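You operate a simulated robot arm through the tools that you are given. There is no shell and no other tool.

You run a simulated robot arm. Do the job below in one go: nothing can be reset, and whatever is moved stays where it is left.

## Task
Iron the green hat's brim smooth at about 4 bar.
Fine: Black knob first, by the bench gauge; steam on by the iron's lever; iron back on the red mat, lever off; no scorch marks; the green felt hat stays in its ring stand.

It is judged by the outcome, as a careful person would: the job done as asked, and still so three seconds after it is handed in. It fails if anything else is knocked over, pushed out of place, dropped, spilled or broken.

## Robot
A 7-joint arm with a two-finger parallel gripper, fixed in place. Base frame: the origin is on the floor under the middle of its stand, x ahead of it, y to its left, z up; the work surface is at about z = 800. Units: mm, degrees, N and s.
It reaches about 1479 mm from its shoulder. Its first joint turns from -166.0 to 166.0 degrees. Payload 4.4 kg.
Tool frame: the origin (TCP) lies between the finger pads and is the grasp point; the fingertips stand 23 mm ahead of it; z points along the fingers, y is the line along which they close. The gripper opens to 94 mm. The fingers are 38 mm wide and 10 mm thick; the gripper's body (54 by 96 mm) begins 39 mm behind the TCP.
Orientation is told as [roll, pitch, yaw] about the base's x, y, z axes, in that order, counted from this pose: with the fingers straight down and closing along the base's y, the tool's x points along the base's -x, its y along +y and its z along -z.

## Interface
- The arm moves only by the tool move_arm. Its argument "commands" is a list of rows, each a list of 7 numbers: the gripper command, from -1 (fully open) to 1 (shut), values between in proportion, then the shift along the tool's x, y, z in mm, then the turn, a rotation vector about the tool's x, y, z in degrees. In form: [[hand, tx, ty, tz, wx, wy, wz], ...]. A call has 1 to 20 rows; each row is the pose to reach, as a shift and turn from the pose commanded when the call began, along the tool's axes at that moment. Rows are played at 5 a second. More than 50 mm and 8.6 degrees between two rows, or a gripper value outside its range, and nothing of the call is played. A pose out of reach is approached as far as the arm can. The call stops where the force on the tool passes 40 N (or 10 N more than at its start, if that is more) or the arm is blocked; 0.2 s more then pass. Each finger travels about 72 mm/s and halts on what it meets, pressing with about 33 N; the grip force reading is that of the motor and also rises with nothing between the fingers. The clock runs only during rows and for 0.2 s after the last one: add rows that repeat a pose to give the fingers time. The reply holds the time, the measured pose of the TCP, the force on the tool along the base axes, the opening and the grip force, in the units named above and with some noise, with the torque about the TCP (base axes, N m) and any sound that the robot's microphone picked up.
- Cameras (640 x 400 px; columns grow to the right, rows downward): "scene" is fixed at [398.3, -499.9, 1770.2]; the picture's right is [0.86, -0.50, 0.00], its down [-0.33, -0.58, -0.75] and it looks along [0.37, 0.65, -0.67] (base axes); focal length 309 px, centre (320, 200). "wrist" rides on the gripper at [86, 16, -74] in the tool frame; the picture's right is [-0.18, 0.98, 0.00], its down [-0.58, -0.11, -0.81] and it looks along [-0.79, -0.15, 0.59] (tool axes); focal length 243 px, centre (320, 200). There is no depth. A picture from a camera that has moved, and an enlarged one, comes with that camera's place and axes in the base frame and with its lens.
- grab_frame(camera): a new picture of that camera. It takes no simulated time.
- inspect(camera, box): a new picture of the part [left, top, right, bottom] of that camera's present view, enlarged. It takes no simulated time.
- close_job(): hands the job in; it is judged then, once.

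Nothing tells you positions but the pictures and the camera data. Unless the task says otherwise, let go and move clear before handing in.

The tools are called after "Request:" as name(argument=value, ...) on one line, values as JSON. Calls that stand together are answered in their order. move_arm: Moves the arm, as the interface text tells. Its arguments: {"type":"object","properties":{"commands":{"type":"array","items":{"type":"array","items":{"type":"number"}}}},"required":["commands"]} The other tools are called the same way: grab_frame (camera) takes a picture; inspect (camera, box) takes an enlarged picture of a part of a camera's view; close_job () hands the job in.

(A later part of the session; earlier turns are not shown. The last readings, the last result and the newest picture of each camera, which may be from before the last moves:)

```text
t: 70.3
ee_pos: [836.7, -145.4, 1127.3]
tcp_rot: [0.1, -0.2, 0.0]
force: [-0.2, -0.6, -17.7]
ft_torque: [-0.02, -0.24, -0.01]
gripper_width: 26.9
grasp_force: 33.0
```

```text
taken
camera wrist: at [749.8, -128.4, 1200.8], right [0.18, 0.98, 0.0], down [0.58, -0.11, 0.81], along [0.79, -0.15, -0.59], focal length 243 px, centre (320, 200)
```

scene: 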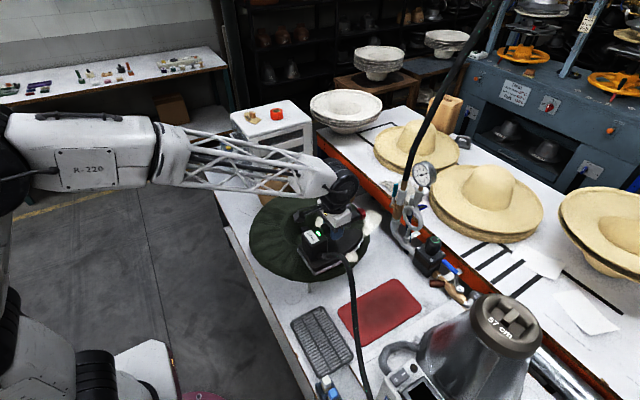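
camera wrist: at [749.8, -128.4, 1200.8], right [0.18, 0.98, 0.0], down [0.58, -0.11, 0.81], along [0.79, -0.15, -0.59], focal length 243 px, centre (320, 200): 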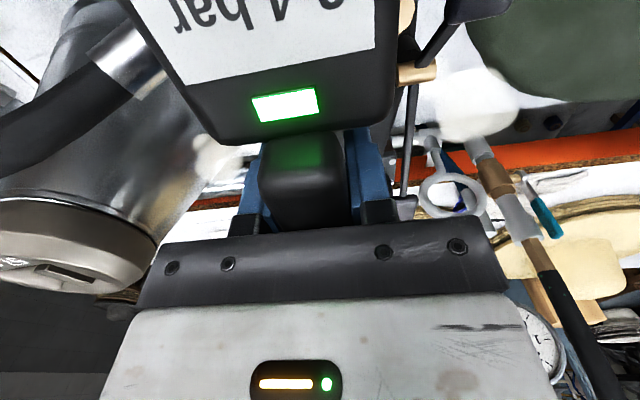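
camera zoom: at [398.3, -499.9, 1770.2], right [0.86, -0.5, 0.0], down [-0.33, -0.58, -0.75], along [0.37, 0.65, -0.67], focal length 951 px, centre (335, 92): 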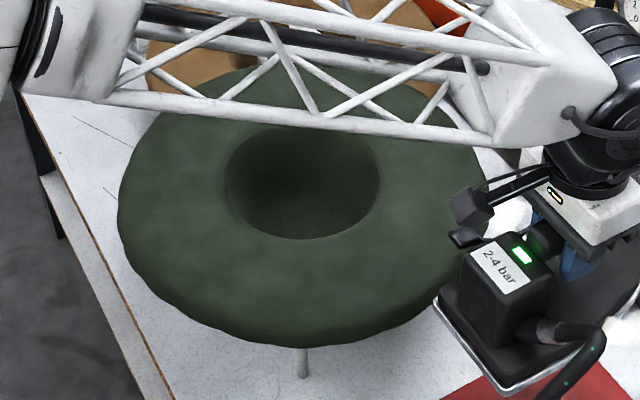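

Request:
inspect(camera="scene", box=[300, 195, 380, 265])

Request:
inspect(camera="scene", box=[240, 200, 320, 290])

```text
5.71 times, centred on (340, 230) of scene
camera zoom: at [398.3, -499.9, 1770.2], right [0.86, -0.5, 0.0], down [-0.33, -0.58, -0.75], along [0.37, 0.65, -0.67], focal length 1766 px, centre (206, 29)
```

zoom: 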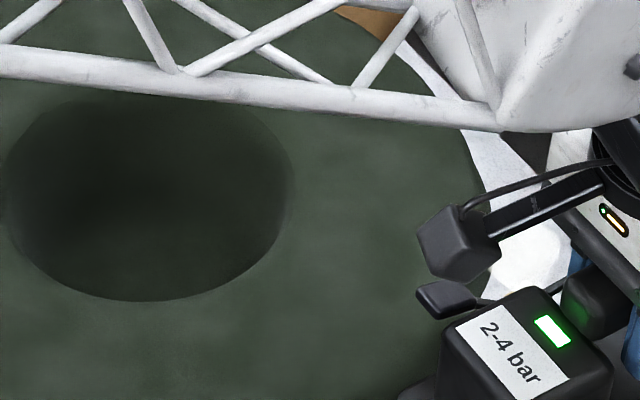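

```text
4.44 times, centred on (280, 245) of scene
camera zoom: at [398.3, -499.9, 1770.2], right [0.86, -0.5, 0.0], down [-0.33, -0.58, -0.75], along [0.37, 0.65, -0.67], focal length 1374 px, centre (498, 0)
```

zoom: 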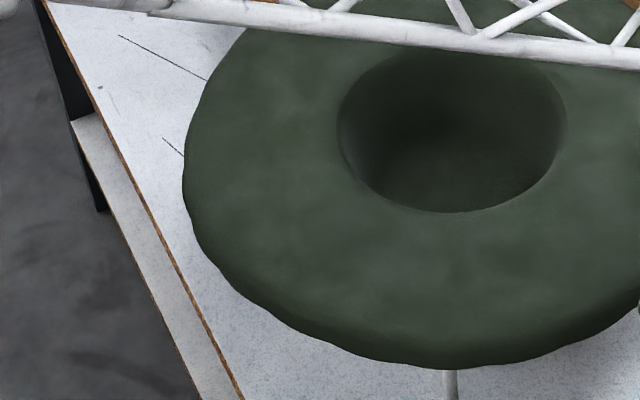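

The brim now looks smooth all round and without marks. Before setting down I'll check whether the handle has shifted in the grip.

Request:
inspect(camera="wrist", box=[200, 60, 440, 240])

Request:
inspect(camera="scene", box=[320, 220, 440, 340])

```text
2.22 times, centred on (320, 150) of wrist
camera zoom: at [749.8, -128.4, 1200.8], right [0.18, 0.98, 0.0], down [0.58, -0.11, 0.81], along [0.79, -0.15, -0.59], focal length 539 px, centre (320, 311)
```

zoom: 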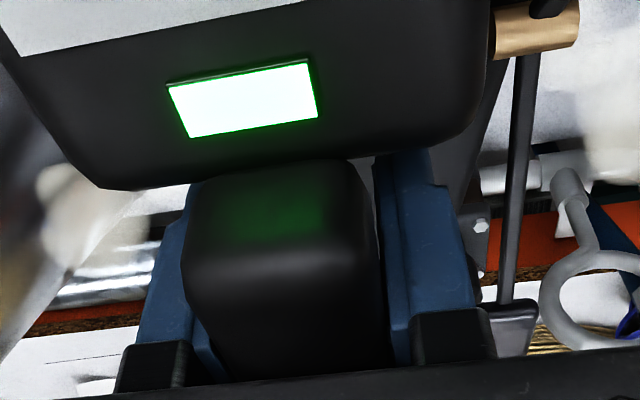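

```text
3.33 times, centred on (380, 280) of scene
camera zoom: at [398.3, -499.9, 1770.2], right [0.86, -0.5, 0.0], down [-0.33, -0.58, -0.75], along [0.37, 0.65, -0.67], focal length 1030 px, centre (120, -67)
```

zoom: 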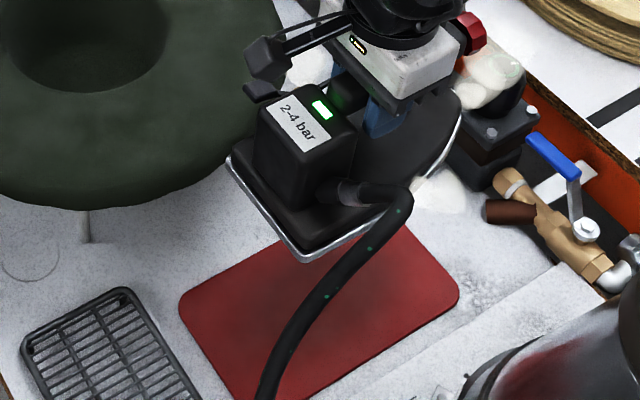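

The handle rode up about 5 mm in the grip during pressing but is still straight. I'll lower the iron back over its old spot on the mat, stopping just above contact.

Request:
move_arm(commands=[[1, 0.5, 0.2, 35, 0, 0, 0.4], [1, 1, 0.5, 70, 0, 0, 0.8], [1, 2, 0.9, 105, 0, 0, 1.2], [1, 2, 0.9, 140, 0, 0, 1.2], [1, 2, 0.9, 170, 0, 0, 1.2], [1, 2, 0.9, 195, 0, 0, 1.2], [1, 2, 0.9, 210, 0, 0, 1.2], [1, 2, 0.9, 220, 0, 0, 1.2]])

Request:
inspect(camera="scene", box=[320, 240, 440, 330])

```text
t: 72.1
ee_pos: [830.4, -144.4, 907.1]
tcp_rot: [0.0, -0.2, -1.1]
force: [0.1, -0.3, -16.7]
ft_torque: [0.0, -0.24, 0.02]
gripper_width: 27.3
grasp_force: 32.8
```

```text
4.44 times, centred on (380, 285) of scene
camera zoom: at [398.3, -499.9, 1770.2], right [0.86, -0.5, 0.0], down [-0.33, -0.58, -0.75], along [0.37, 0.65, -0.67], focal length 1374 px, centre (53, -178)
```

zoom: 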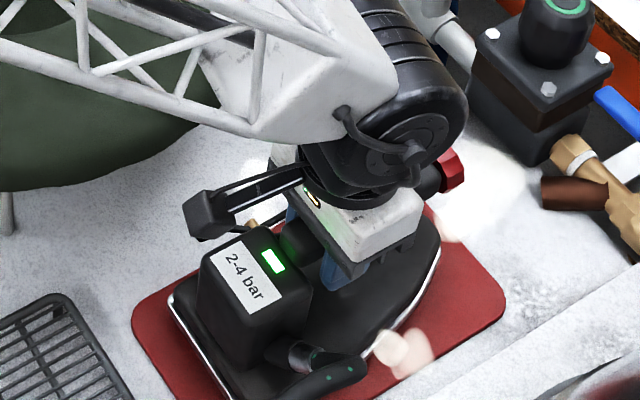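

Request:
move_arm(commands=[[1, -1.5, 0, 2, 0, 0, 0], [1, -1.5, 0, 4, 0, 0, 0], [1, -1.5, 0, 6, 0, 0, 0], [1, -1.5, 0, 7.5, 0, 0, 0]])

```text
t: 73.1
ee_pos: [833.0, -144.2, 898.8]
tcp_rot: [0.2, -0.3, -1.2]
force: [-0.8, -0.6, -18.4]
ft_torque: [-0.03, -0.19, 0.01]
gripper_width: 27.0
grasp_force: 32.4
```

Request:
move_arm(commands=[[1, 0, 0, 1, 0, 0, 0], [1, 0, 0, 2, 0, 0, 0]])

```text
t: 73.7
ee_pos: [833.6, -143.8, 898.4]
tcp_rot: [0.0, -0.1, -1.2]
force: [0.2, 0.3, -17.6]
ft_torque: [0.0, -0.2, 0.0]
gripper_width: 26.6
grasp_force: 33.1
```

Request:
move_arm(commands=[[1, 0, 0, 1, 0, 0, 0], [1, 0, 0, 2, 0, 0, 0]])

Request:
inspect(camera="scene", box=[320, 240, 440, 330])

```text
t: 74.3
ee_pos: [832.9, -144.1, 897.7]
tcp_rot: [0.2, -0.3, -1.2]
force: [-2.6, 3.2, -7.5]
ft_torque: [-0.21, 1.11, -0.44]
gripper_width: 26.7
grasp_force: 33.5
```

```text
4.44 times, centred on (380, 285) of scene
camera zoom: at [398.3, -499.9, 1770.2], right [0.86, -0.5, 0.0], down [-0.33, -0.58, -0.75], along [0.37, 0.65, -0.67], focal length 1374 px, centre (53, -178)
```

zoom: 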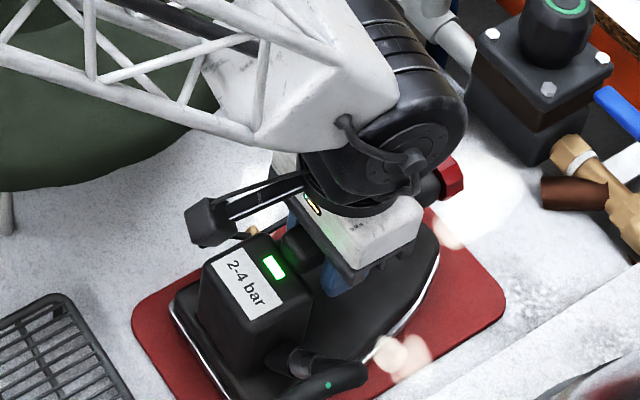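

Rear edge of the sole has touched the mat. One more millimetre, then I'll open the fingers.

Request:
move_arm(commands=[[1, 0, 0, 1, 0, 0, 0], [1, 0, 0, 1.5, 0, 0, 0]])

```text
t: 74.9
ee_pos: [835.3, -143.3, 895.9]
tcp_rot: [0.1, -0.4, -1.3]
force: [-20.8, 11.0, 23.0]
ft_torque: [-0.62, -0.25, -0.43]
gripper_width: 26.6
grasp_force: 32.3
```

The iron rests on the mat. Opening the fingers and rising straight up.

Request:
move_arm(commands=[[0.3, 0, 0, 0, 0, 0, 0], [0.0, 0, 0, 0, 0, 0, 0], [0.0, 0, 0, 0, 0, 0, 0], [0.0, 0, 0, -20, 0, 0, 0], [0.0, 0, 0, -50, 0, 0, 0], [0.0, 0, 0, -85, 0, 0, 0], [0.0, 0, 0, -120, 0, 0, 0]])

Request:
inspect(camera="scene", box=[320, 240, 440, 330])

Request:
grab_frame(camera="wrist")

```text
t: 76.5
ee_pos: [828.6, -145.3, 1014.7]
tcp_rot: [0.1, -0.1, -1.2]
force: [0.0, -0.1, -0.2]
ft_torque: [-0.04, 0.01, -0.02]
gripper_width: 46.9
grasp_force: 0.1
```

```text
4.44 times, centred on (380, 285) of scene
camera zoom: at [398.3, -499.9, 1770.2], right [0.86, -0.5, 0.0], down [-0.33, -0.58, -0.75], along [0.37, 0.65, -0.67], focal length 1374 px, centre (53, -178)
```

zoom: 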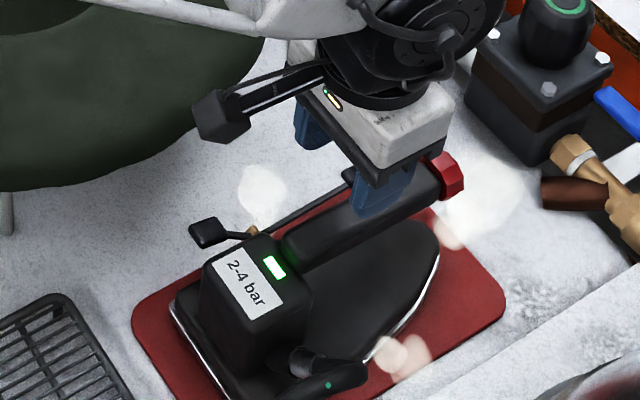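

```text
taken
camera wrist: at [743.6, -126.1, 1088.4], right [0.2, 0.98, 0.0], down [0.58, -0.12, 0.81], along [0.79, -0.16, -0.59], focal length 243 px, centre (320, 200)
```

wrist: 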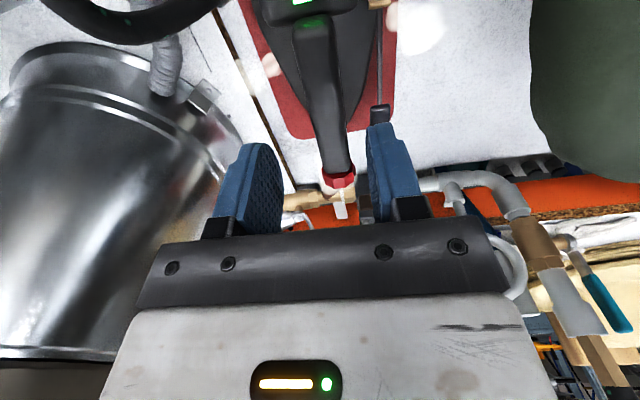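

The iron is back where it started, steady on the mat, lever still on (steam puffing). Next I'll close the fingers, turn 90°, and hover above the lever's rear pad to look at it and its clearance to the hat brim.

Request:
move_arm(commands=[[0.3, 5, 6, -15, 0, 0, -8.3], [0.6, 10, 12, -15, 0, 0, -16.6], [1, 15, 18, -15, 0, 0, -24.9], [1, 20, 24, -15, 0, 0, -33.2], [1, 25, 30, -15, 0, 0, -41.5], [1, 30, 36, -15, 0, 0, -49.8], [1, 36, 42, -15, 0, 0, -58.1], [1, 42, 48, -15, 0, 0, -66.4], [1, 48, 54, -15, 0, 0, -74.7], [1, 53, 60, -15, 0, 0, -83], [1, 57, 64, -15, 0, 0, -91.2]])

Request:
grab_frame(camera="wrist")

Request:
inspect(camera="wrist", box=[220, 0, 460, 160])

Request:
inspect(camera="scene", box=[310, 220, 430, 320])

```text
t: 78.9
ee_pos: [777.3, -79.1, 1031.1]
tcp_rot: [-0.2, -0.2, 90.2]
force: [-0.1, -0.6, 1.1]
ft_torque: [-0.01, -0.03, 0.01]
gripper_width: 0.0
grasp_force: 33.1
```

```text
taken
camera wrist: at [760.6, -164.5, 1104.2], right [-0.98, 0.18, 0.0], down [0.11, 0.58, 0.81], along [0.15, 0.79, -0.59], focal length 243 px, centre (320, 200)
```

wrist: 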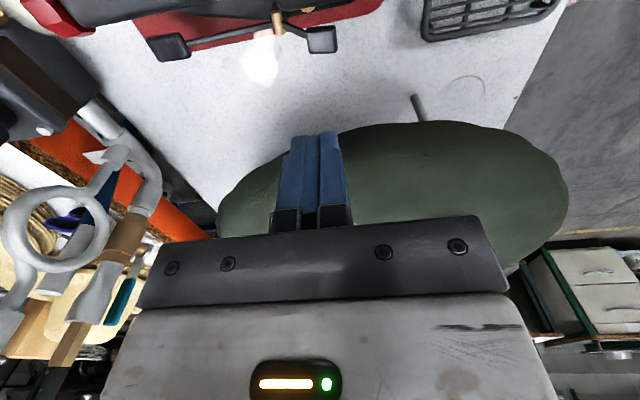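

```text
2.50 times, centred on (340, 80) of wrist
camera zoom: at [760.6, -164.5, 1104.2], right [-0.98, 0.18, 0.0], down [0.11, 0.58, 0.81], along [0.15, 0.79, -0.59], focal length 606 px, centre (270, 500)
```

zoom: 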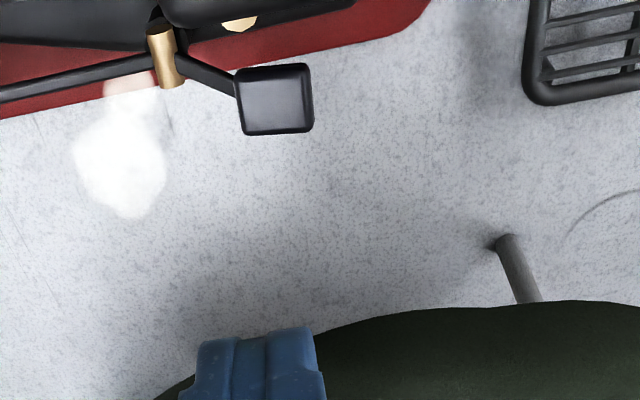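

```text
4.00 times, centred on (370, 270) of scene
camera zoom: at [398.3, -499.9, 1770.2], right [0.86, -0.5, 0.0], down [-0.33, -0.58, -0.75], along [0.37, 0.65, -0.67], focal length 1236 px, centre (120, -80)
```

zoom: 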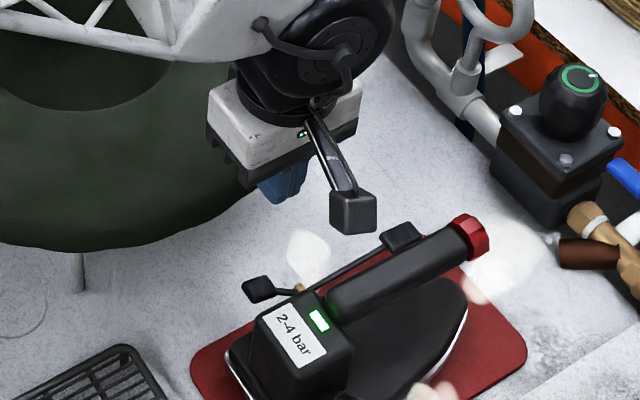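

The rear pad is at about (775, −81, 872), roughly 23 mm square; the brim's edge is about 30 mm beyond it. I'll tilt the tool 12° so its body leans away from the hat, then come down on the pad.

Request:
move_arm(commands=[[1, -1, 0.5, 0, 0, -4, 0], [1, -2, 1, 0, 0, -8, 0], [1, -3, 1.5, 0, 0, -12, 0], [1, -3, 1.5, 0, 0, -12, 0]])

Request:
grab_frame(camera="wrist")

```text
t: 79.9
ee_pos: [775.9, -75.4, 1030.0]
tcp_rot: [-0.3, -12.0, 90.1]
force: [-0.3, 0.9, -0.1]
ft_torque: [0.02, 0.0, 0.0]
gripper_width: 0.0
grasp_force: 32.3
```

```text
taken
camera wrist: at [759.4, -175.1, 1083.7], right [-0.98, 0.18, 0.04], down [0.11, 0.4, 0.91], along [0.15, 0.9, -0.41], focal length 243 px, centre (320, 200)
```

wrist: 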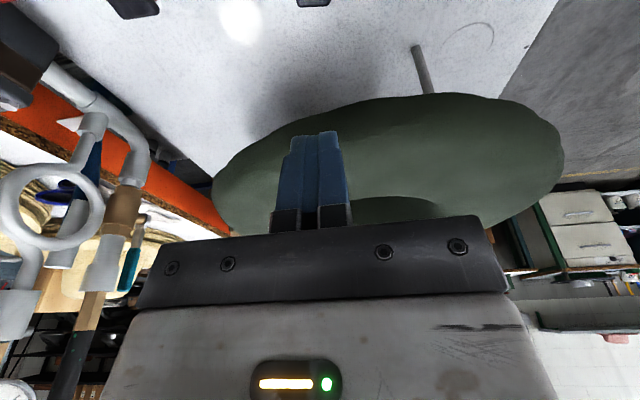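

The tool leans away from the hat as intended. I'll descend to just above brim-passing height and check clearance.

Request:
move_arm(commands=[[1, 5.2, 0, 24.5, 0, 0, 0], [1, 10.4, 0, 48.9, 0, 0, 0], [1, 15.6, 0, 73.4, 0, 0, 0], [1, 18.7, 0, 88, 0, 0, 0]])

Request:
grab_frame(camera="wrist")

Request:
inspect(camera="scene", box=[310, 220, 430, 320])

```text
t: 80.9
ee_pos: [777.1, -74.9, 940.1]
tcp_rot: [-0.2, -12.1, 90.0]
force: [0.2, -0.3, 0.1]
ft_torque: [0.0, -0.03, 0.01]
gripper_width: 0.0
grasp_force: 33.0
```

```text
taken
camera wrist: at [761.1, -174.7, 994.3], right [-0.98, 0.18, 0.03], down [0.11, 0.4, 0.91], along [0.15, 0.9, -0.41], focal length 243 px, centre (320, 200)
```

wrist: 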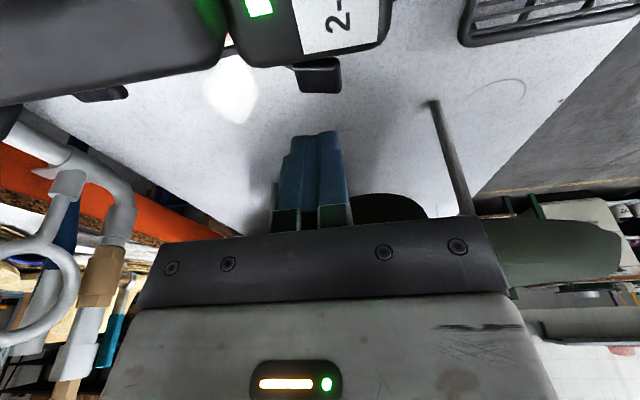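

```text
4.00 times, centred on (370, 270) of scene
camera zoom: at [398.3, -499.9, 1770.2], right [0.86, -0.5, 0.0], down [-0.33, -0.58, -0.75], along [0.37, 0.65, -0.67], focal length 1236 px, centre (120, -80)
```

zoom: 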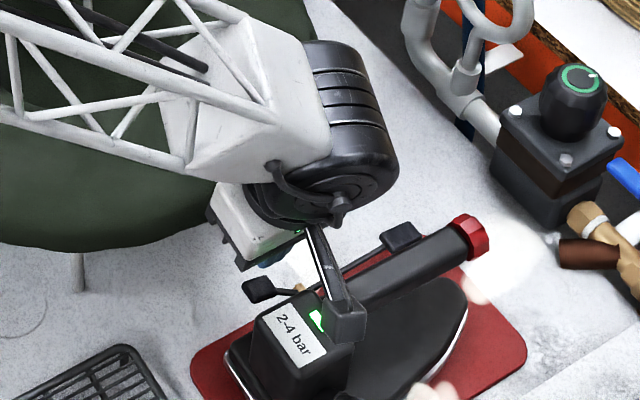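

Alignment with the pad is good. For extra margin to the brim I'll shift 4 mm toward −y and tilt 2° more, then continue down in small steps.

Request:
move_arm(commands=[[1, 2, 0, -0.4, 0, -1, 0], [1, 4, 0, -0.9, 0, -2, 0]])

```text
t: 81.5
ee_pos: [776.5, -79.9, 939.7]
tcp_rot: [-0.1, -14.2, 90.1]
force: [0.1, 0.2, 0.1]
ft_torque: [-0.02, 0.02, 0.02]
gripper_width: 0.2
grasp_force: 32.7
```

Request:
move_arm(commands=[[1, 1.9, 0, 7.8, 0, 0, 0], [1, 3.9, 0, 15.5, 0, 0, 0], [1, 5.3, 0, 21.3, 0, 0, 0], [1, 6.8, 0, 27.2, 0, 0, 0]])

Request:
inspect(camera="scene", box=[310, 220, 430, 320])

Request:
grab_frame(camera="wrist")

```text
t: 82.5
ee_pos: [775.3, -81.5, 912.2]
tcp_rot: [-0.2, -14.2, 90.1]
force: [0.3, -5.4, 10.5]
ft_torque: [0.68, 0.19, 0.1]
gripper_width: 0.0
grasp_force: 33.3
```

```text
4.00 times, centred on (370, 270) of scene
camera zoom: at [398.3, -499.9, 1770.2], right [0.86, -0.5, 0.0], down [-0.33, -0.58, -0.75], along [0.37, 0.65, -0.67], focal length 1236 px, centre (120, -80)
```

zoom: 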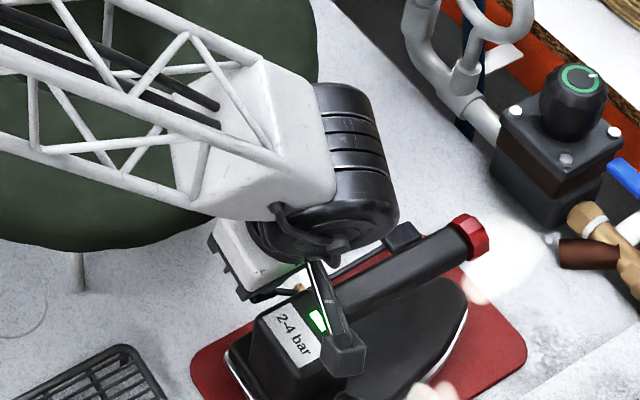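

```text
taken
camera wrist: at [760.2, -181.5, 961.5], right [-0.98, 0.18, 0.04], down [0.11, 0.37, 0.92], along [0.15, 0.91, -0.38], focal length 243 px, centre (320, 200)
```

wrist: 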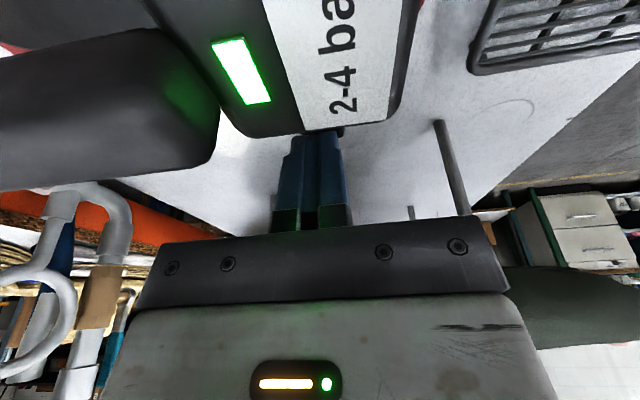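

There is an unexpected contact (10 N up, 5 N toward −y, with a torque that doesn't match the pad). I'll back up 10 mm at once and check the hat.

Request:
move_arm(commands=[[1, -1.2, 0, -4.9, 0, 0, 0], [1, -2.4, 0, -9.7, 0, 0, 0]])

Request:
inspect(camera="scene", box=[345, 260, 405, 310])

Request:
inspect(camera="wrist", box=[230, 60, 450, 240])

Request:
grab_frame(camera="scene")

```text
t: 83.1
ee_pos: [777.4, -79.4, 920.5]
tcp_rot: [-0.2, -14.1, 90.2]
force: [-0.2, -1.5, 0.6]
ft_torque: [0.02, 0.0, -0.02]
gripper_width: 0.0
grasp_force: 33.7
```

```text
8.00 times, centred on (375, 285) of scene
camera zoom: at [398.3, -499.9, 1770.2], right [0.86, -0.5, 0.0], down [-0.33, -0.58, -0.75], along [0.37, 0.65, -0.67], focal length 2472 px, centre (-120, -480)
```

zoom: 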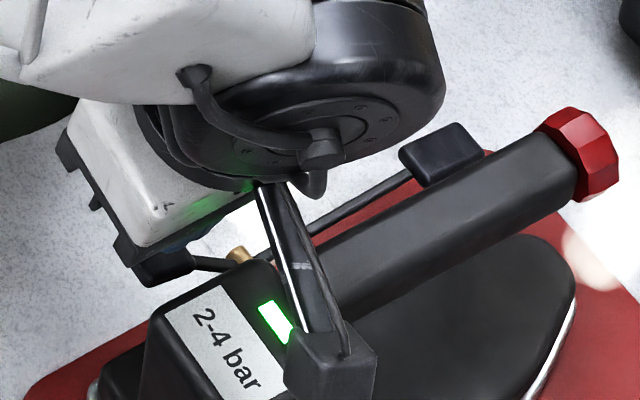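

```text
2.22 times, centred on (340, 150) of wrist
camera zoom: at [760.6, -181.2, 971.4], right [-0.98, 0.18, 0.04], down [0.11, 0.37, 0.92], along [0.15, 0.91, -0.38], focal length 539 px, centre (276, 311)
```

zoom: 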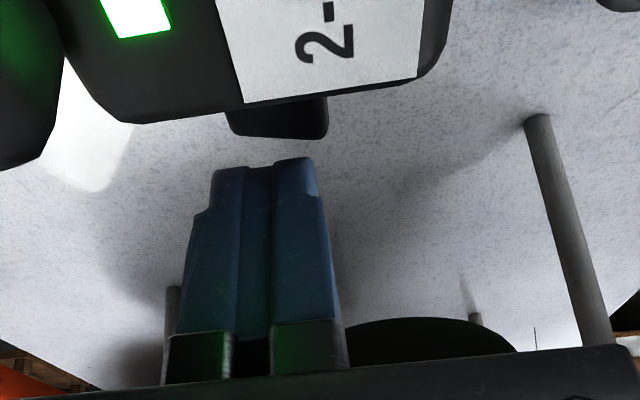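

```text
taken
```

scene: 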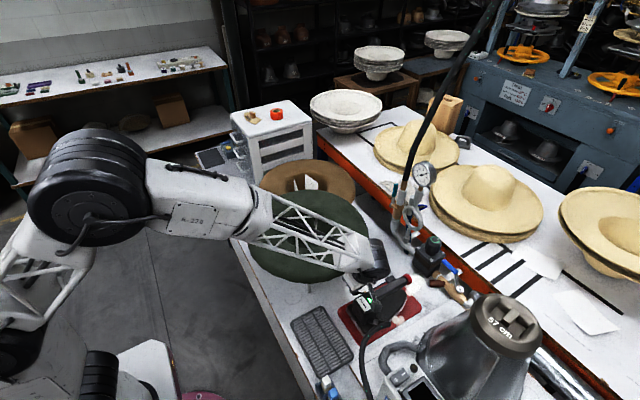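

The contact doesn't match the pad; most likely the gripper body met the brim's edge, so it's too tight here. I'll retreat, then regrip the iron and set it about 15 mm further from the hat (still on the mat) so the rear pad is accessible.

Request:
move_arm(commands=[[1, -2.2, 0, -25.2, 0, 0, 0], [1, -4.3, 0, -50.4, 0, 0, 0], [1, -10.4, 0, -74.7, 0, 0, 0], [1, -16.4, 0, -98.9, 0, 0, 0], [1, -16.4, 0, -98.9, 0, 7, 0], [1, -16.4, 0, -98.9, 0, 14, 0]])

Request:
inspect(camera="scene", box=[230, 160, 400, 310])

Request:
grab_frame(camera="wrist")

```text
t: 84.5
ee_pos: [777.0, -89.3, 1020.9]
tcp_rot: [-0.3, 0.0, 90.0]
force: [0.2, 0.2, -0.1]
ft_torque: [-0.02, 0.01, -0.01]
gripper_width: 0.0
grasp_force: 33.1
```

```text
2.67 times, centred on (315, 235) of scene
camera zoom: at [398.3, -499.9, 1770.2], right [0.86, -0.5, 0.0], down [-0.33, -0.58, -0.75], along [0.37, 0.65, -0.67], focal length 824 px, centre (333, 107)
```

zoom: 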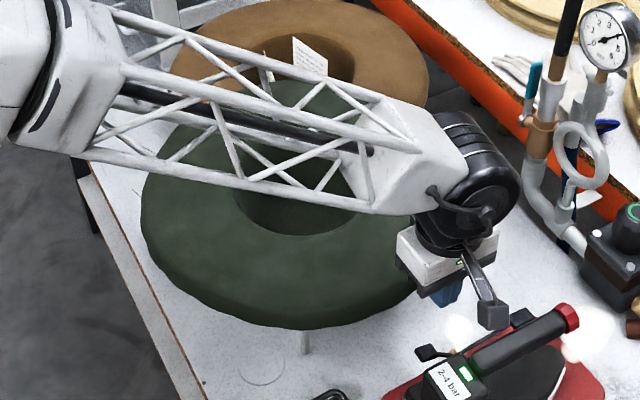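

```text
taken
camera wrist: at [760.1, -174.2, 1094.4], right [-0.98, 0.18, 0.0], down [0.11, 0.58, 0.81], along [0.15, 0.79, -0.59], focal length 243 px, centre (320, 200)
```

wrist: 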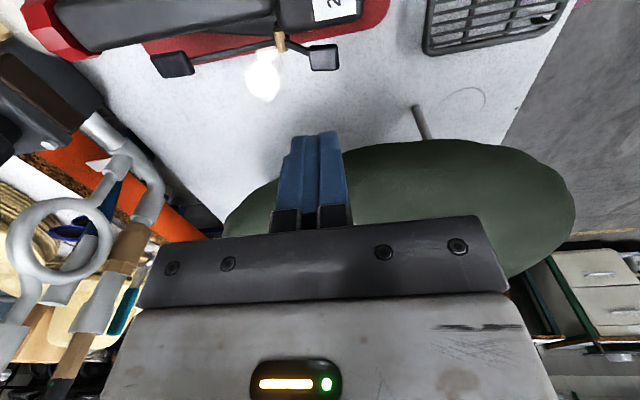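

The hat is undisturbed. I'll turn back and hover over the handle to regrip it.

Request:
move_arm(commands=[[0.7, 5, -5, 0, 0, 0, 8.3], [0.4, 10, -10, 0, 0, 0, 16.6], [0, 15, -15, 0, 0, 0, 24.9], [0, 20, -20, 0, 0, 0, 33.2], [0, 25, -25, 0, 0, 0, 41.5], [0, 30, -30, 0, 0, 0, 49.8], [0, 35, -35, 0, 0, 0, 58.1], [0, 40, -41, 0, 0, 0, 66.4], [0, 45, -47, 0, 0, 0, 74.7], [0, 50, -52, 0, 0, 0, 83], [0, 55, -57, 0, 0, 0, 91.2]])

Request:
inspect(camera="wrist", box=[240, 10, 400, 130])

```text
t: 86.9
ee_pos: [833.0, -141.6, 1022.1]
tcp_rot: [0.1, -0.2, -1.3]
force: [-0.3, -0.1, 0.4]
ft_torque: [0.01, 0.02, -0.02]
gripper_width: 47.0
grasp_force: 0.0
```

```text
3.33 times, centred on (320, 70) of wrist
camera zoom: at [747.2, -123.2, 1095.3], right [0.21, 0.98, 0.0], down [0.58, -0.12, 0.81], along [0.79, -0.17, -0.59], focal length 809 px, centre (320, 633)
```

zoom: 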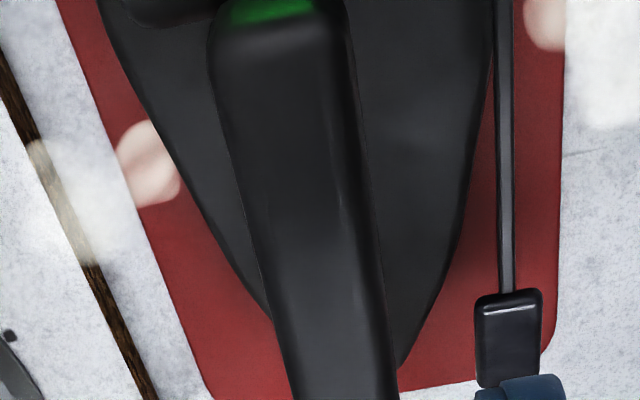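

Before regripping I want a more precise fix of the brim's edge nearest the iron, to choose the safest way to switch the lever off.

Request:
inspect(camera="scene", box=[290, 240, 370, 300])

Request:
grab_frame(camera="wrist")

Request:
inspect(camera="scene", box=[335, 260, 425, 330])

```text
6.67 times, centred on (330, 270) of scene
camera zoom: at [398.3, -499.9, 1770.2], right [0.86, -0.5, 0.0], down [-0.33, -0.58, -0.75], along [0.37, 0.65, -0.67], focal length 2060 px, centre (253, -267)
```

zoom: 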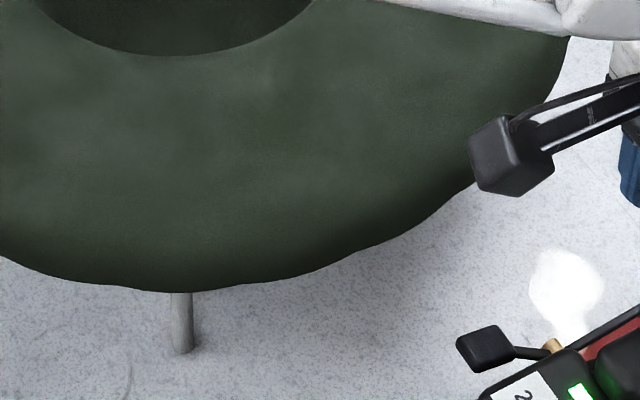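

```text
taken
camera wrist: at [747.2, -123.2, 1095.3], right [0.21, 0.98, 0.0], down [0.58, -0.12, 0.81], along [0.79, -0.17, -0.59], focal length 243 px, centre (320, 200)
```

wrist: 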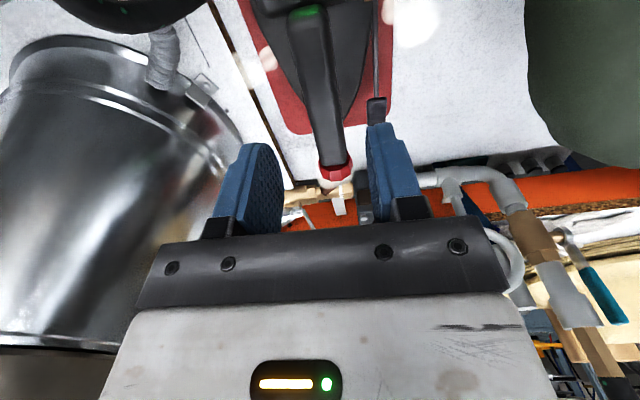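

```text
5.71 times, centred on (380, 295) of scene
camera zoom: at [398.3, -499.9, 1770.2], right [0.86, -0.5, 0.0], down [-0.33, -0.58, -0.75], along [0.37, 0.65, -0.67], focal length 1766 px, centre (-23, -343)
```

zoom: 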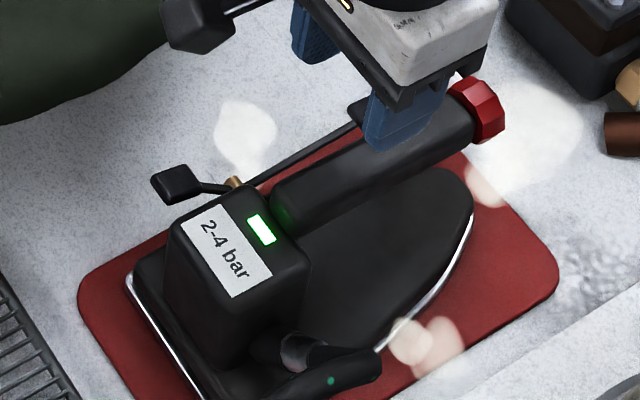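

The brim's edge lies at about y=−50, and the gripper body is wider on that side than I assumed. Let me see how much room there is on the mat toward −y.

Request:
inspect(camera="scene", box=[335, 280, 425, 350])

```text
5.71 times, centred on (380, 315) of scene
camera zoom: at [398.3, -499.9, 1770.2], right [0.86, -0.5, 0.0], down [-0.33, -0.58, -0.75], along [0.37, 0.65, -0.67], focal length 1766 px, centre (-23, -457)
```

zoom: 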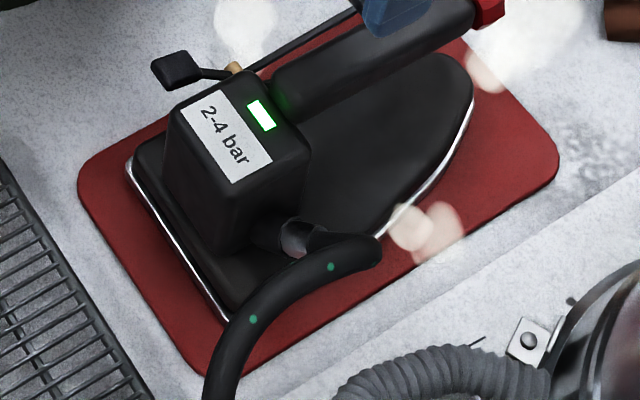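

There are about 20 mm of mat to spare on the −y side, so a 15 mm shift keeps the iron fully on the mat. Descending to the handle now.

Request:
move_arm(commands=[[0, 0, -4.5, 35, 0, 0, 0], [0, 0, -4.5, 70, 0, 0, 0], [0, 0, -4.5, 95, 0, 0, 0], [0, 0, -4.5, 110, 0, 0, 0], [0, 0, -4.5, 119, 0, 0, 0]])

Request:
inspect(camera="wrist", box=[200, 60, 440, 240])

```text
t: 88.1
ee_pos: [833.6, -147.2, 903.0]
tcp_rot: [0.1, -0.3, -1.2]
force: [-0.4, 0.1, -0.3]
ft_torque: [0.01, 0.03, -0.03]
gripper_width: 47.1
grasp_force: 0.1
```

```text
2.22 times, centred on (320, 150) of wrist
camera zoom: at [747.5, -128.5, 976.2], right [0.2, 0.98, 0.0], down [0.58, -0.12, 0.81], along [0.79, -0.16, -0.59], focal length 539 px, centre (320, 311)
```

zoom: 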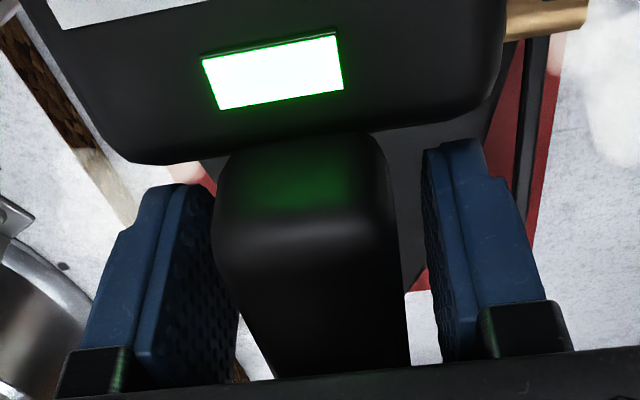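

The handle sits 3 mm toward +y; I'll recentre and close.

Request:
move_arm(commands=[[0, 0, 3, 0, 0, 0, 0], [0.3, 0, 3, 0, 0, 0, 0], [0.7, 0, 3, 0, 0, 0, 0], [1, 0, 3, 0, 0, 0, 0], [1, 0, 3, 0, 0, 0, 0]])

```text
t: 89.3
ee_pos: [833.8, -144.3, 903.6]
tcp_rot: [0.0, -0.2, -1.2]
force: [1.2, 6.1, 0.6]
ft_torque: [0.03, 0.2, -0.06]
gripper_width: 26.9
grasp_force: 33.5
```

Gripped cleanly. Lifting 10 mm, moving 15 mm toward −y, and lowering again gently.

Request:
move_arm(commands=[[1, 0, 0, -5, 0, 0, 0], [1, 0, 0, -10, 0, 0, 0], [1, 0, -5, -10, 0, 0, 0], [1, 0, -10, -10, 0, 0, 0], [1, 0, -15, -10, 0, 0, 0], [1, 0, -15, -6, 0, 0, 0], [1, 0, -15, -3, 0, 0, 0], [1, 0, -15, -1, 0, 0, 0]])

Request:
inspect(camera="scene", box=[335, 280, 425, 350])

```text
t: 91.1
ee_pos: [834.3, -158.6, 903.2]
tcp_rot: [0.0, -0.2, -1.2]
force: [-0.6, 1.4, -17.4]
ft_torque: [-0.01, -0.22, 0.02]
gripper_width: 26.9
grasp_force: 33.7
```

```text
5.71 times, centred on (380, 315) of scene
camera zoom: at [398.3, -499.9, 1770.2], right [0.86, -0.5, 0.0], down [-0.33, -0.58, -0.75], along [0.37, 0.65, -0.67], focal length 1766 px, centre (-23, -457)
```

zoom: 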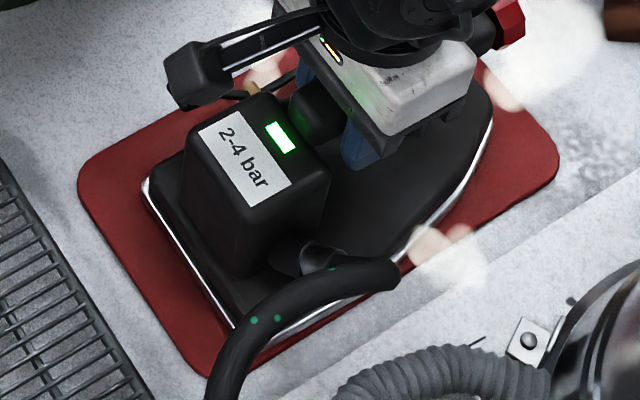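

The sole edge is right at the mat's edge in the middle. I'll come back 3 mm and rotate the iron 3° so the rear pad stays away from the hat while the sole stays fully on the mat.

Request:
move_arm(commands=[[1, 0, 0, -4, 0, 0, 0], [1, 0, 1.5, -4, 0, 0, -1.5], [1, 0, 3, -4, 0, 0, -3], [1, 0, 3, -2, 0, 0, -3], [1, 0, 3, 0, 0, 0, -3]])

Request:
inspect(camera="scene", box=[335, 280, 425, 350])

```text
t: 92.3
ee_pos: [831.7, -156.2, 902.9]
tcp_rot: [0.0, -0.1, 1.9]
force: [-0.2, 0.1, -18.1]
ft_torque: [0.02, -0.2, 0.02]
gripper_width: 26.9
grasp_force: 33.0
```

```text
5.71 times, centred on (380, 315) of scene
camera zoom: at [398.3, -499.9, 1770.2], right [0.86, -0.5, 0.0], down [-0.33, -0.58, -0.75], along [0.37, 0.65, -0.67], focal length 1766 px, centre (-23, -457)
```

zoom: 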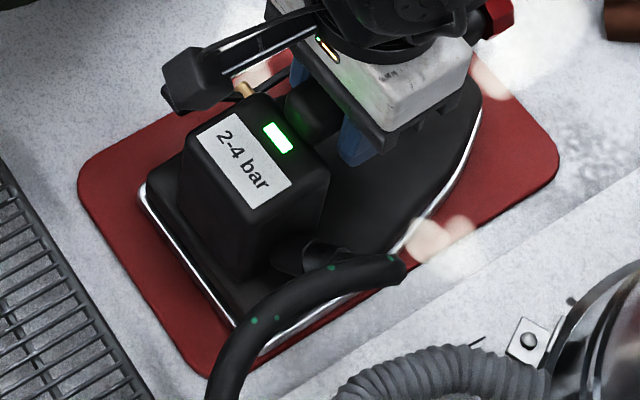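

The sole now sits parallel to the mat edge with red showing all along. Lowering to contact.

Request:
move_arm(commands=[[1, 0, 0, 1, 0, 0, 0], [1, 0, 0, 2, 0, 0, 0], [1, 0, 0, 2.5, 0, 0, 0]])

```text
t: 93.1
ee_pos: [832.6, -155.7, 904.0]
tcp_rot: [0.1, -0.3, 1.9]
force: [-11.6, 9.8, 11.9]
ft_torque: [-0.45, 0.29, -0.39]
gripper_width: 26.8
grasp_force: 33.3
```

Firmly on the mat (30 N contact). Releasing and rising.

Request:
move_arm(commands=[[0.4, 0, 0, -0.5, 0, 0, 0], [0.0, 0, 0, -0.5, 0, 0, 0], [0.0, 0, 0, -0.5, 0, 0, 0], [0.0, 0, 0, -20, 0, 0, 0], [0.0, 0, 0, -50, 0, 0, 0], [0.0, 0, 0, -85, 0, 0, 0], [0.0, 0, 0, -120, 0, 0, 0]])

Request:
inspect(camera="scene", box=[320, 250, 440, 350])

```text
t: 94.7
ee_pos: [832.8, -159.0, 1020.4]
tcp_rot: [0.0, -0.1, 1.7]
force: [-0.2, 0.5, -0.1]
ft_torque: [0.02, -0.02, 0.0]
gripper_width: 46.9
grasp_force: 0.1
```

```text
4.00 times, centred on (380, 300) of scene
camera zoom: at [398.3, -499.9, 1770.2], right [0.86, -0.5, 0.0], down [-0.33, -0.58, -0.75], along [0.37, 0.65, -0.67], focal length 1236 px, centre (80, -200)
```

zoom: 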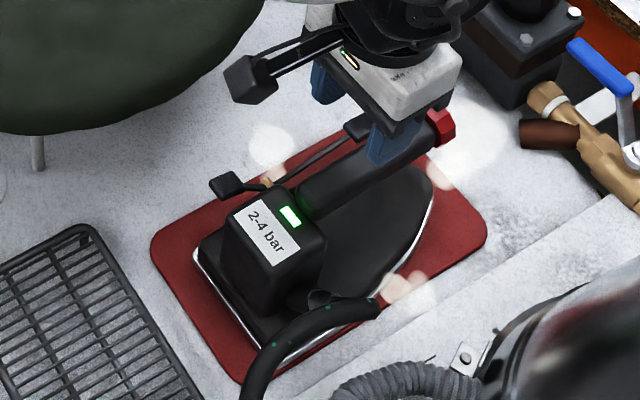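

The iron rests fully on the mat, and its rear pad should now be near (771, −96). I'll close the fingers, turn to yaw 90°, and hover above it.

Request:
move_arm(commands=[[0.3, 5, 6, 0, 0, 0, -8], [0.6, 10, 12, 0, 0, 0, -16], [1, 15, 18, 0, 0, 0, -24], [1, 20, 24, 0, 0, 0, -32], [1, 25, 30, 0, 0, 0, -40], [1, 31, 36, 0, 0, 0, -48], [1, 37, 42, 0, 0, 0, -56], [1, 43, 48, 0, 0, 0, -64], [1, 49, 54, 0, 0, 0, -72], [1, 55, 60, 0, 0, 0, -80], [1, 59.7, 64.4, 0, 0, 0, -88.2]])

Request:
inspect(camera="wrist", box=[220, 0, 460, 160])

```text
t: 97.1
ee_pos: [770.8, -94.3, 1020.6]
tcp_rot: [-0.2, -0.1, 90.1]
force: [0.6, -0.4, -0.9]
ft_torque: [0.03, -0.02, -0.01]
gripper_width: 0.0
grasp_force: 32.5
```

```text
2.50 times, centred on (340, 80) of wrist
camera zoom: at [755.8, -179.4, 1094.3], right [-0.98, 0.18, 0.0], down [0.1, 0.58, 0.81], along [0.15, 0.79, -0.59], focal length 606 px, centre (270, 500)
```

zoom: 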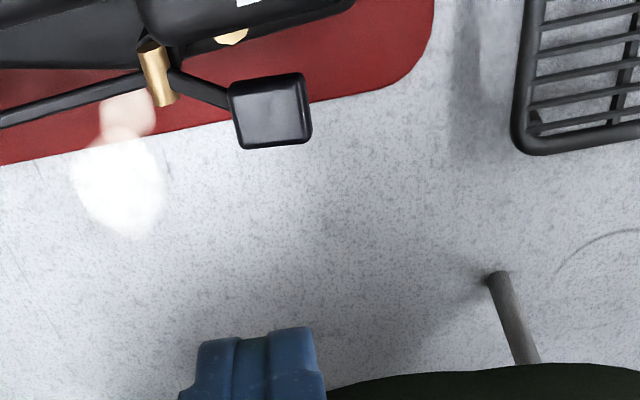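

The rear pad is at about (771, −97). I'll tilt 14° away from the hat and line up over the pad.

Request:
move_arm(commands=[[1, 0.5, 0, 0, 0, -5, 0], [1, 1, 0, 0, 0, -10, 0], [1, 1.7, 0, 0, 0, -14, 0], [1, 1.7, 0, 0, 0, -14, 0]])

```text
t: 98.1
ee_pos: [771.3, -94.9, 1021.2]
tcp_rot: [-0.3, -14.1, 90.1]
force: [-0.2, -0.1, 0.8]
ft_torque: [-0.02, 0.0, 0.02]
gripper_width: 0.0
grasp_force: 33.0
```

Request:
move_arm(commands=[[1, 6, 0, 24, 0, 0, 0], [1, 12, 0, 48, 0, 0, 0], [1, 18, 0, 72, 0, 0, 0], [1, 21.8, 0, 87.3, 0, 0, 0]])

Request:
grab_frame(camera="wrist")

Request:
inspect(camera="scene", box=[310, 240, 430, 340])

```text
t: 99.1
ee_pos: [770.6, -98.0, 931.5]
tcp_rot: [-0.2, -14.1, 90.1]
force: [0.7, 0.1, 0.1]
ft_torque: [0.01, 0.0, 0.02]
gripper_width: 0.0
grasp_force: 32.6
```

```text
taken
camera wrist: at [754.3, -198.6, 981.6], right [-0.98, 0.18, 0.04], down [0.11, 0.37, 0.92], along [0.15, 0.91, -0.38], focal length 243 px, centre (320, 200)
```

wrist: 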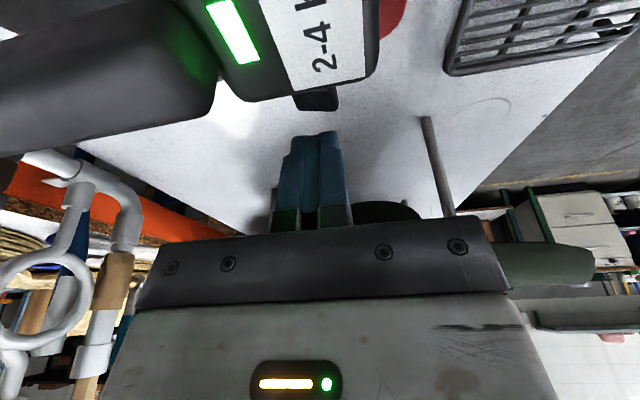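

```text
4.00 times, centred on (370, 290) of scene
camera zoom: at [398.3, -499.9, 1770.2], right [0.86, -0.5, 0.0], down [-0.33, -0.58, -0.75], along [0.37, 0.65, -0.67], focal length 1236 px, centre (120, -160)
```

zoom: 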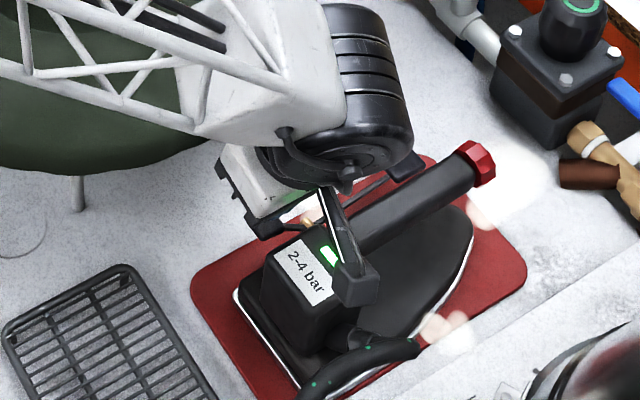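

Request:
move_arm(commands=[[1, 1.6, 0, 6.5, 0, 0, 0], [1, 3.2, 0, 13, 0, 0, 0], [1, 4.8, 0, 19.4, 0, 0, 0]])

```text
t: 99.9
ee_pos: [771.0, -95.3, 911.4]
tcp_rot: [-0.1, -14.1, 90.1]
force: [-0.2, 0.3, 0.6]
ft_torque: [0.02, -0.03, 0.01]
gripper_width: 0.0
grasp_force: 33.2
```

No contact now at the height where it touched before. Continuing gently onto the pad.

Request:
move_arm(commands=[[1, 0.7, 0, 2.9, 0, 0, 0], [1, 1.4, 0, 5.8, 0, 0, 0], [1, 2.1, 0, 8.7, 0, 0, 0]])

Request:
inspect(camera="scene", box=[310, 240, 430, 340])

```text
t: 100.7
ee_pos: [771.4, -97.0, 902.3]
tcp_rot: [-0.2, -14.1, 90.1]
force: [0.3, 0.1, 0.2]
ft_torque: [-0.01, 0.02, -0.02]
gripper_width: 0.2
grasp_force: 33.2
```

```text
4.00 times, centred on (370, 290) of scene
camera zoom: at [398.3, -499.9, 1770.2], right [0.86, -0.5, 0.0], down [-0.33, -0.58, -0.75], along [0.37, 0.65, -0.67], focal length 1236 px, centre (120, -160)
```

zoom: 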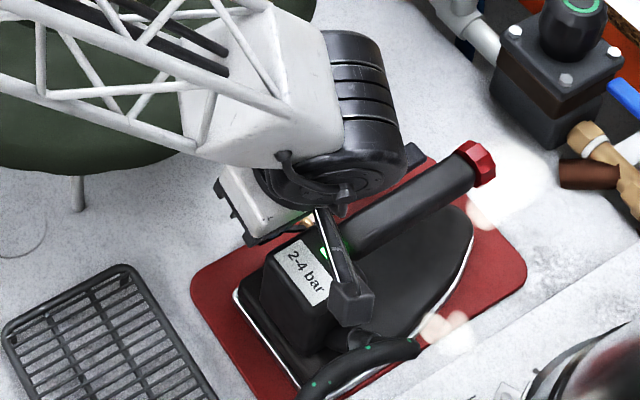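

Request:
move_arm(commands=[[1, 0.5, 0, 1.9, 0, 0, 0], [1, 1, 0, 3.9, 0, 0, 0], [1, 1.5, 0, 5.8, 0, 0, 0]])

Request:
grab_frame(camera="scene")

```text
t: 101.5
ee_pos: [770.5, -94.6, 897.1]
tcp_rot: [-0.2, -14.1, 90.1]
force: [-0.3, 0.4, -0.6]
ft_torque: [0.03, 0.03, -0.01]
gripper_width: 0.0
grasp_force: 32.9
```

```text
taken
```

scene: 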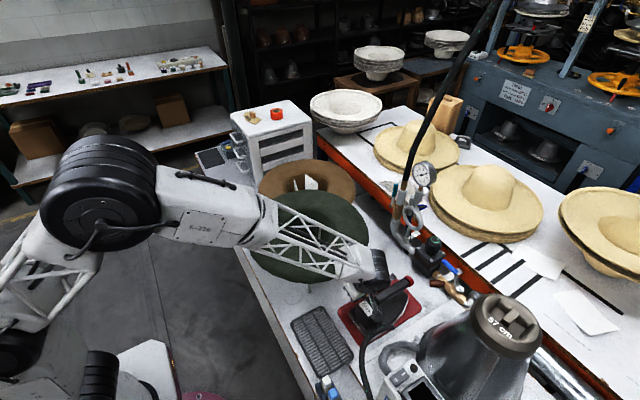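

Request:
move_arm(commands=[[1, 0.5, 0, 1.9, 0, 0, 0], [1, 1, 0, 3.9, 0, 0, 0], [1, 1.5, 0, 5.8, 0, 0, 0]])

Request:
inspect(camera="scene", box=[335, 260, 425, 330])

Request:
inspect(camera="wrist", box=[220, 60, 440, 240])

```text
t: 102.2
ee_pos: [771.8, -95.5, 896.3]
tcp_rot: [-0.5, -14.1, 90.2]
force: [-2.5, -1.6, 8.2]
ft_torque: [-0.08, 0.08, 0.01]
gripper_width: 0.0
grasp_force: 32.9
stopped in row 3: the force on the tool passed its limit at 46 N (the readings are from after the stop); the commanded pose is now the measured one
```

```text
5.71 times, centred on (380, 295) of scene
camera zoom: at [398.3, -499.9, 1770.2], right [0.86, -0.5, 0.0], down [-0.33, -0.58, -0.75], along [0.37, 0.65, -0.67], focal length 1766 px, centre (-23, -343)
```

zoom: 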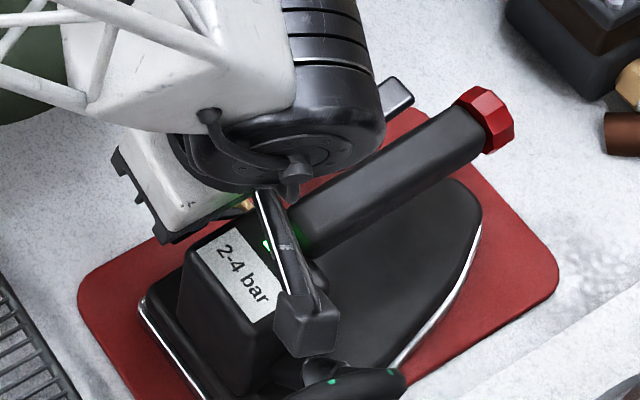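

```text
2.22 times, centred on (330, 150) of wrist
camera zoom: at [756.6, -197.6, 946.3], right [-0.98, 0.18, 0.04], down [0.1, 0.37, 0.92], along [0.15, 0.91, -0.38], focal length 539 px, centre (298, 311)
```

zoom: 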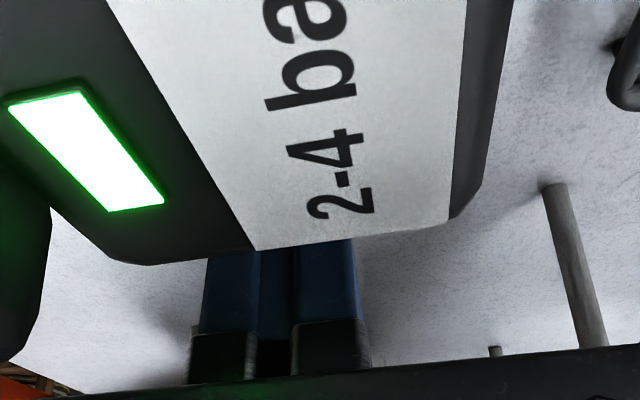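

The steam puffs have stopped and the front pad has risen — the lever is off. Retreating straight up.

Request:
move_arm(commands=[[1, -1.2, 0, -4.9, 0, 0, 0], [1, -6, 0, -24, 0, 0, 0], [1, -12, 0, -48.5, 0, 0, 0], [1, -18, 0, -73, 0, 0, 0], [1, -26.5, 0, -106, 0, 0, 0], [1, -26.5, 0, -106, 0, 7, 0], [1, -26.5, 0, -106, 0, 14, 0]])

Request:
inspect(camera="scene", box=[310, 240, 430, 340])

Request:
grab_frame(camera="wrist")

```text
t: 103.8
ee_pos: [772.9, -94.9, 1004.0]
tcp_rot: [-0.4, 0.1, 90.0]
force: [-0.5, -0.6, 0.1]
ft_torque: [0.0, 0.0, -0.01]
gripper_width: 0.1
grasp_force: 33.1
```

```text
4.00 times, centred on (370, 290) of scene
camera zoom: at [398.3, -499.9, 1770.2], right [0.86, -0.5, 0.0], down [-0.33, -0.58, -0.75], along [0.37, 0.65, -0.67], focal length 1236 px, centre (120, -160)
```

zoom: 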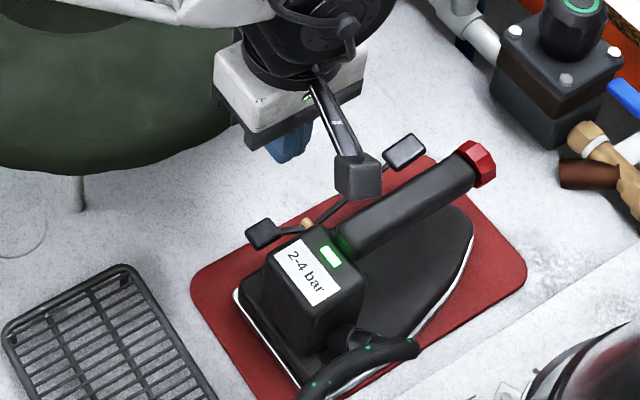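

```text
taken
camera wrist: at [756.0, -180.6, 1078.5], right [-0.98, 0.18, -0.01], down [0.1, 0.58, 0.81], along [0.15, 0.79, -0.59], focal length 243 px, centre (320, 200)
```

wrist: 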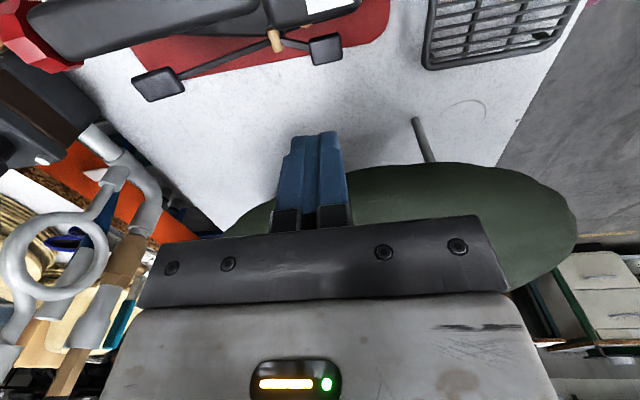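

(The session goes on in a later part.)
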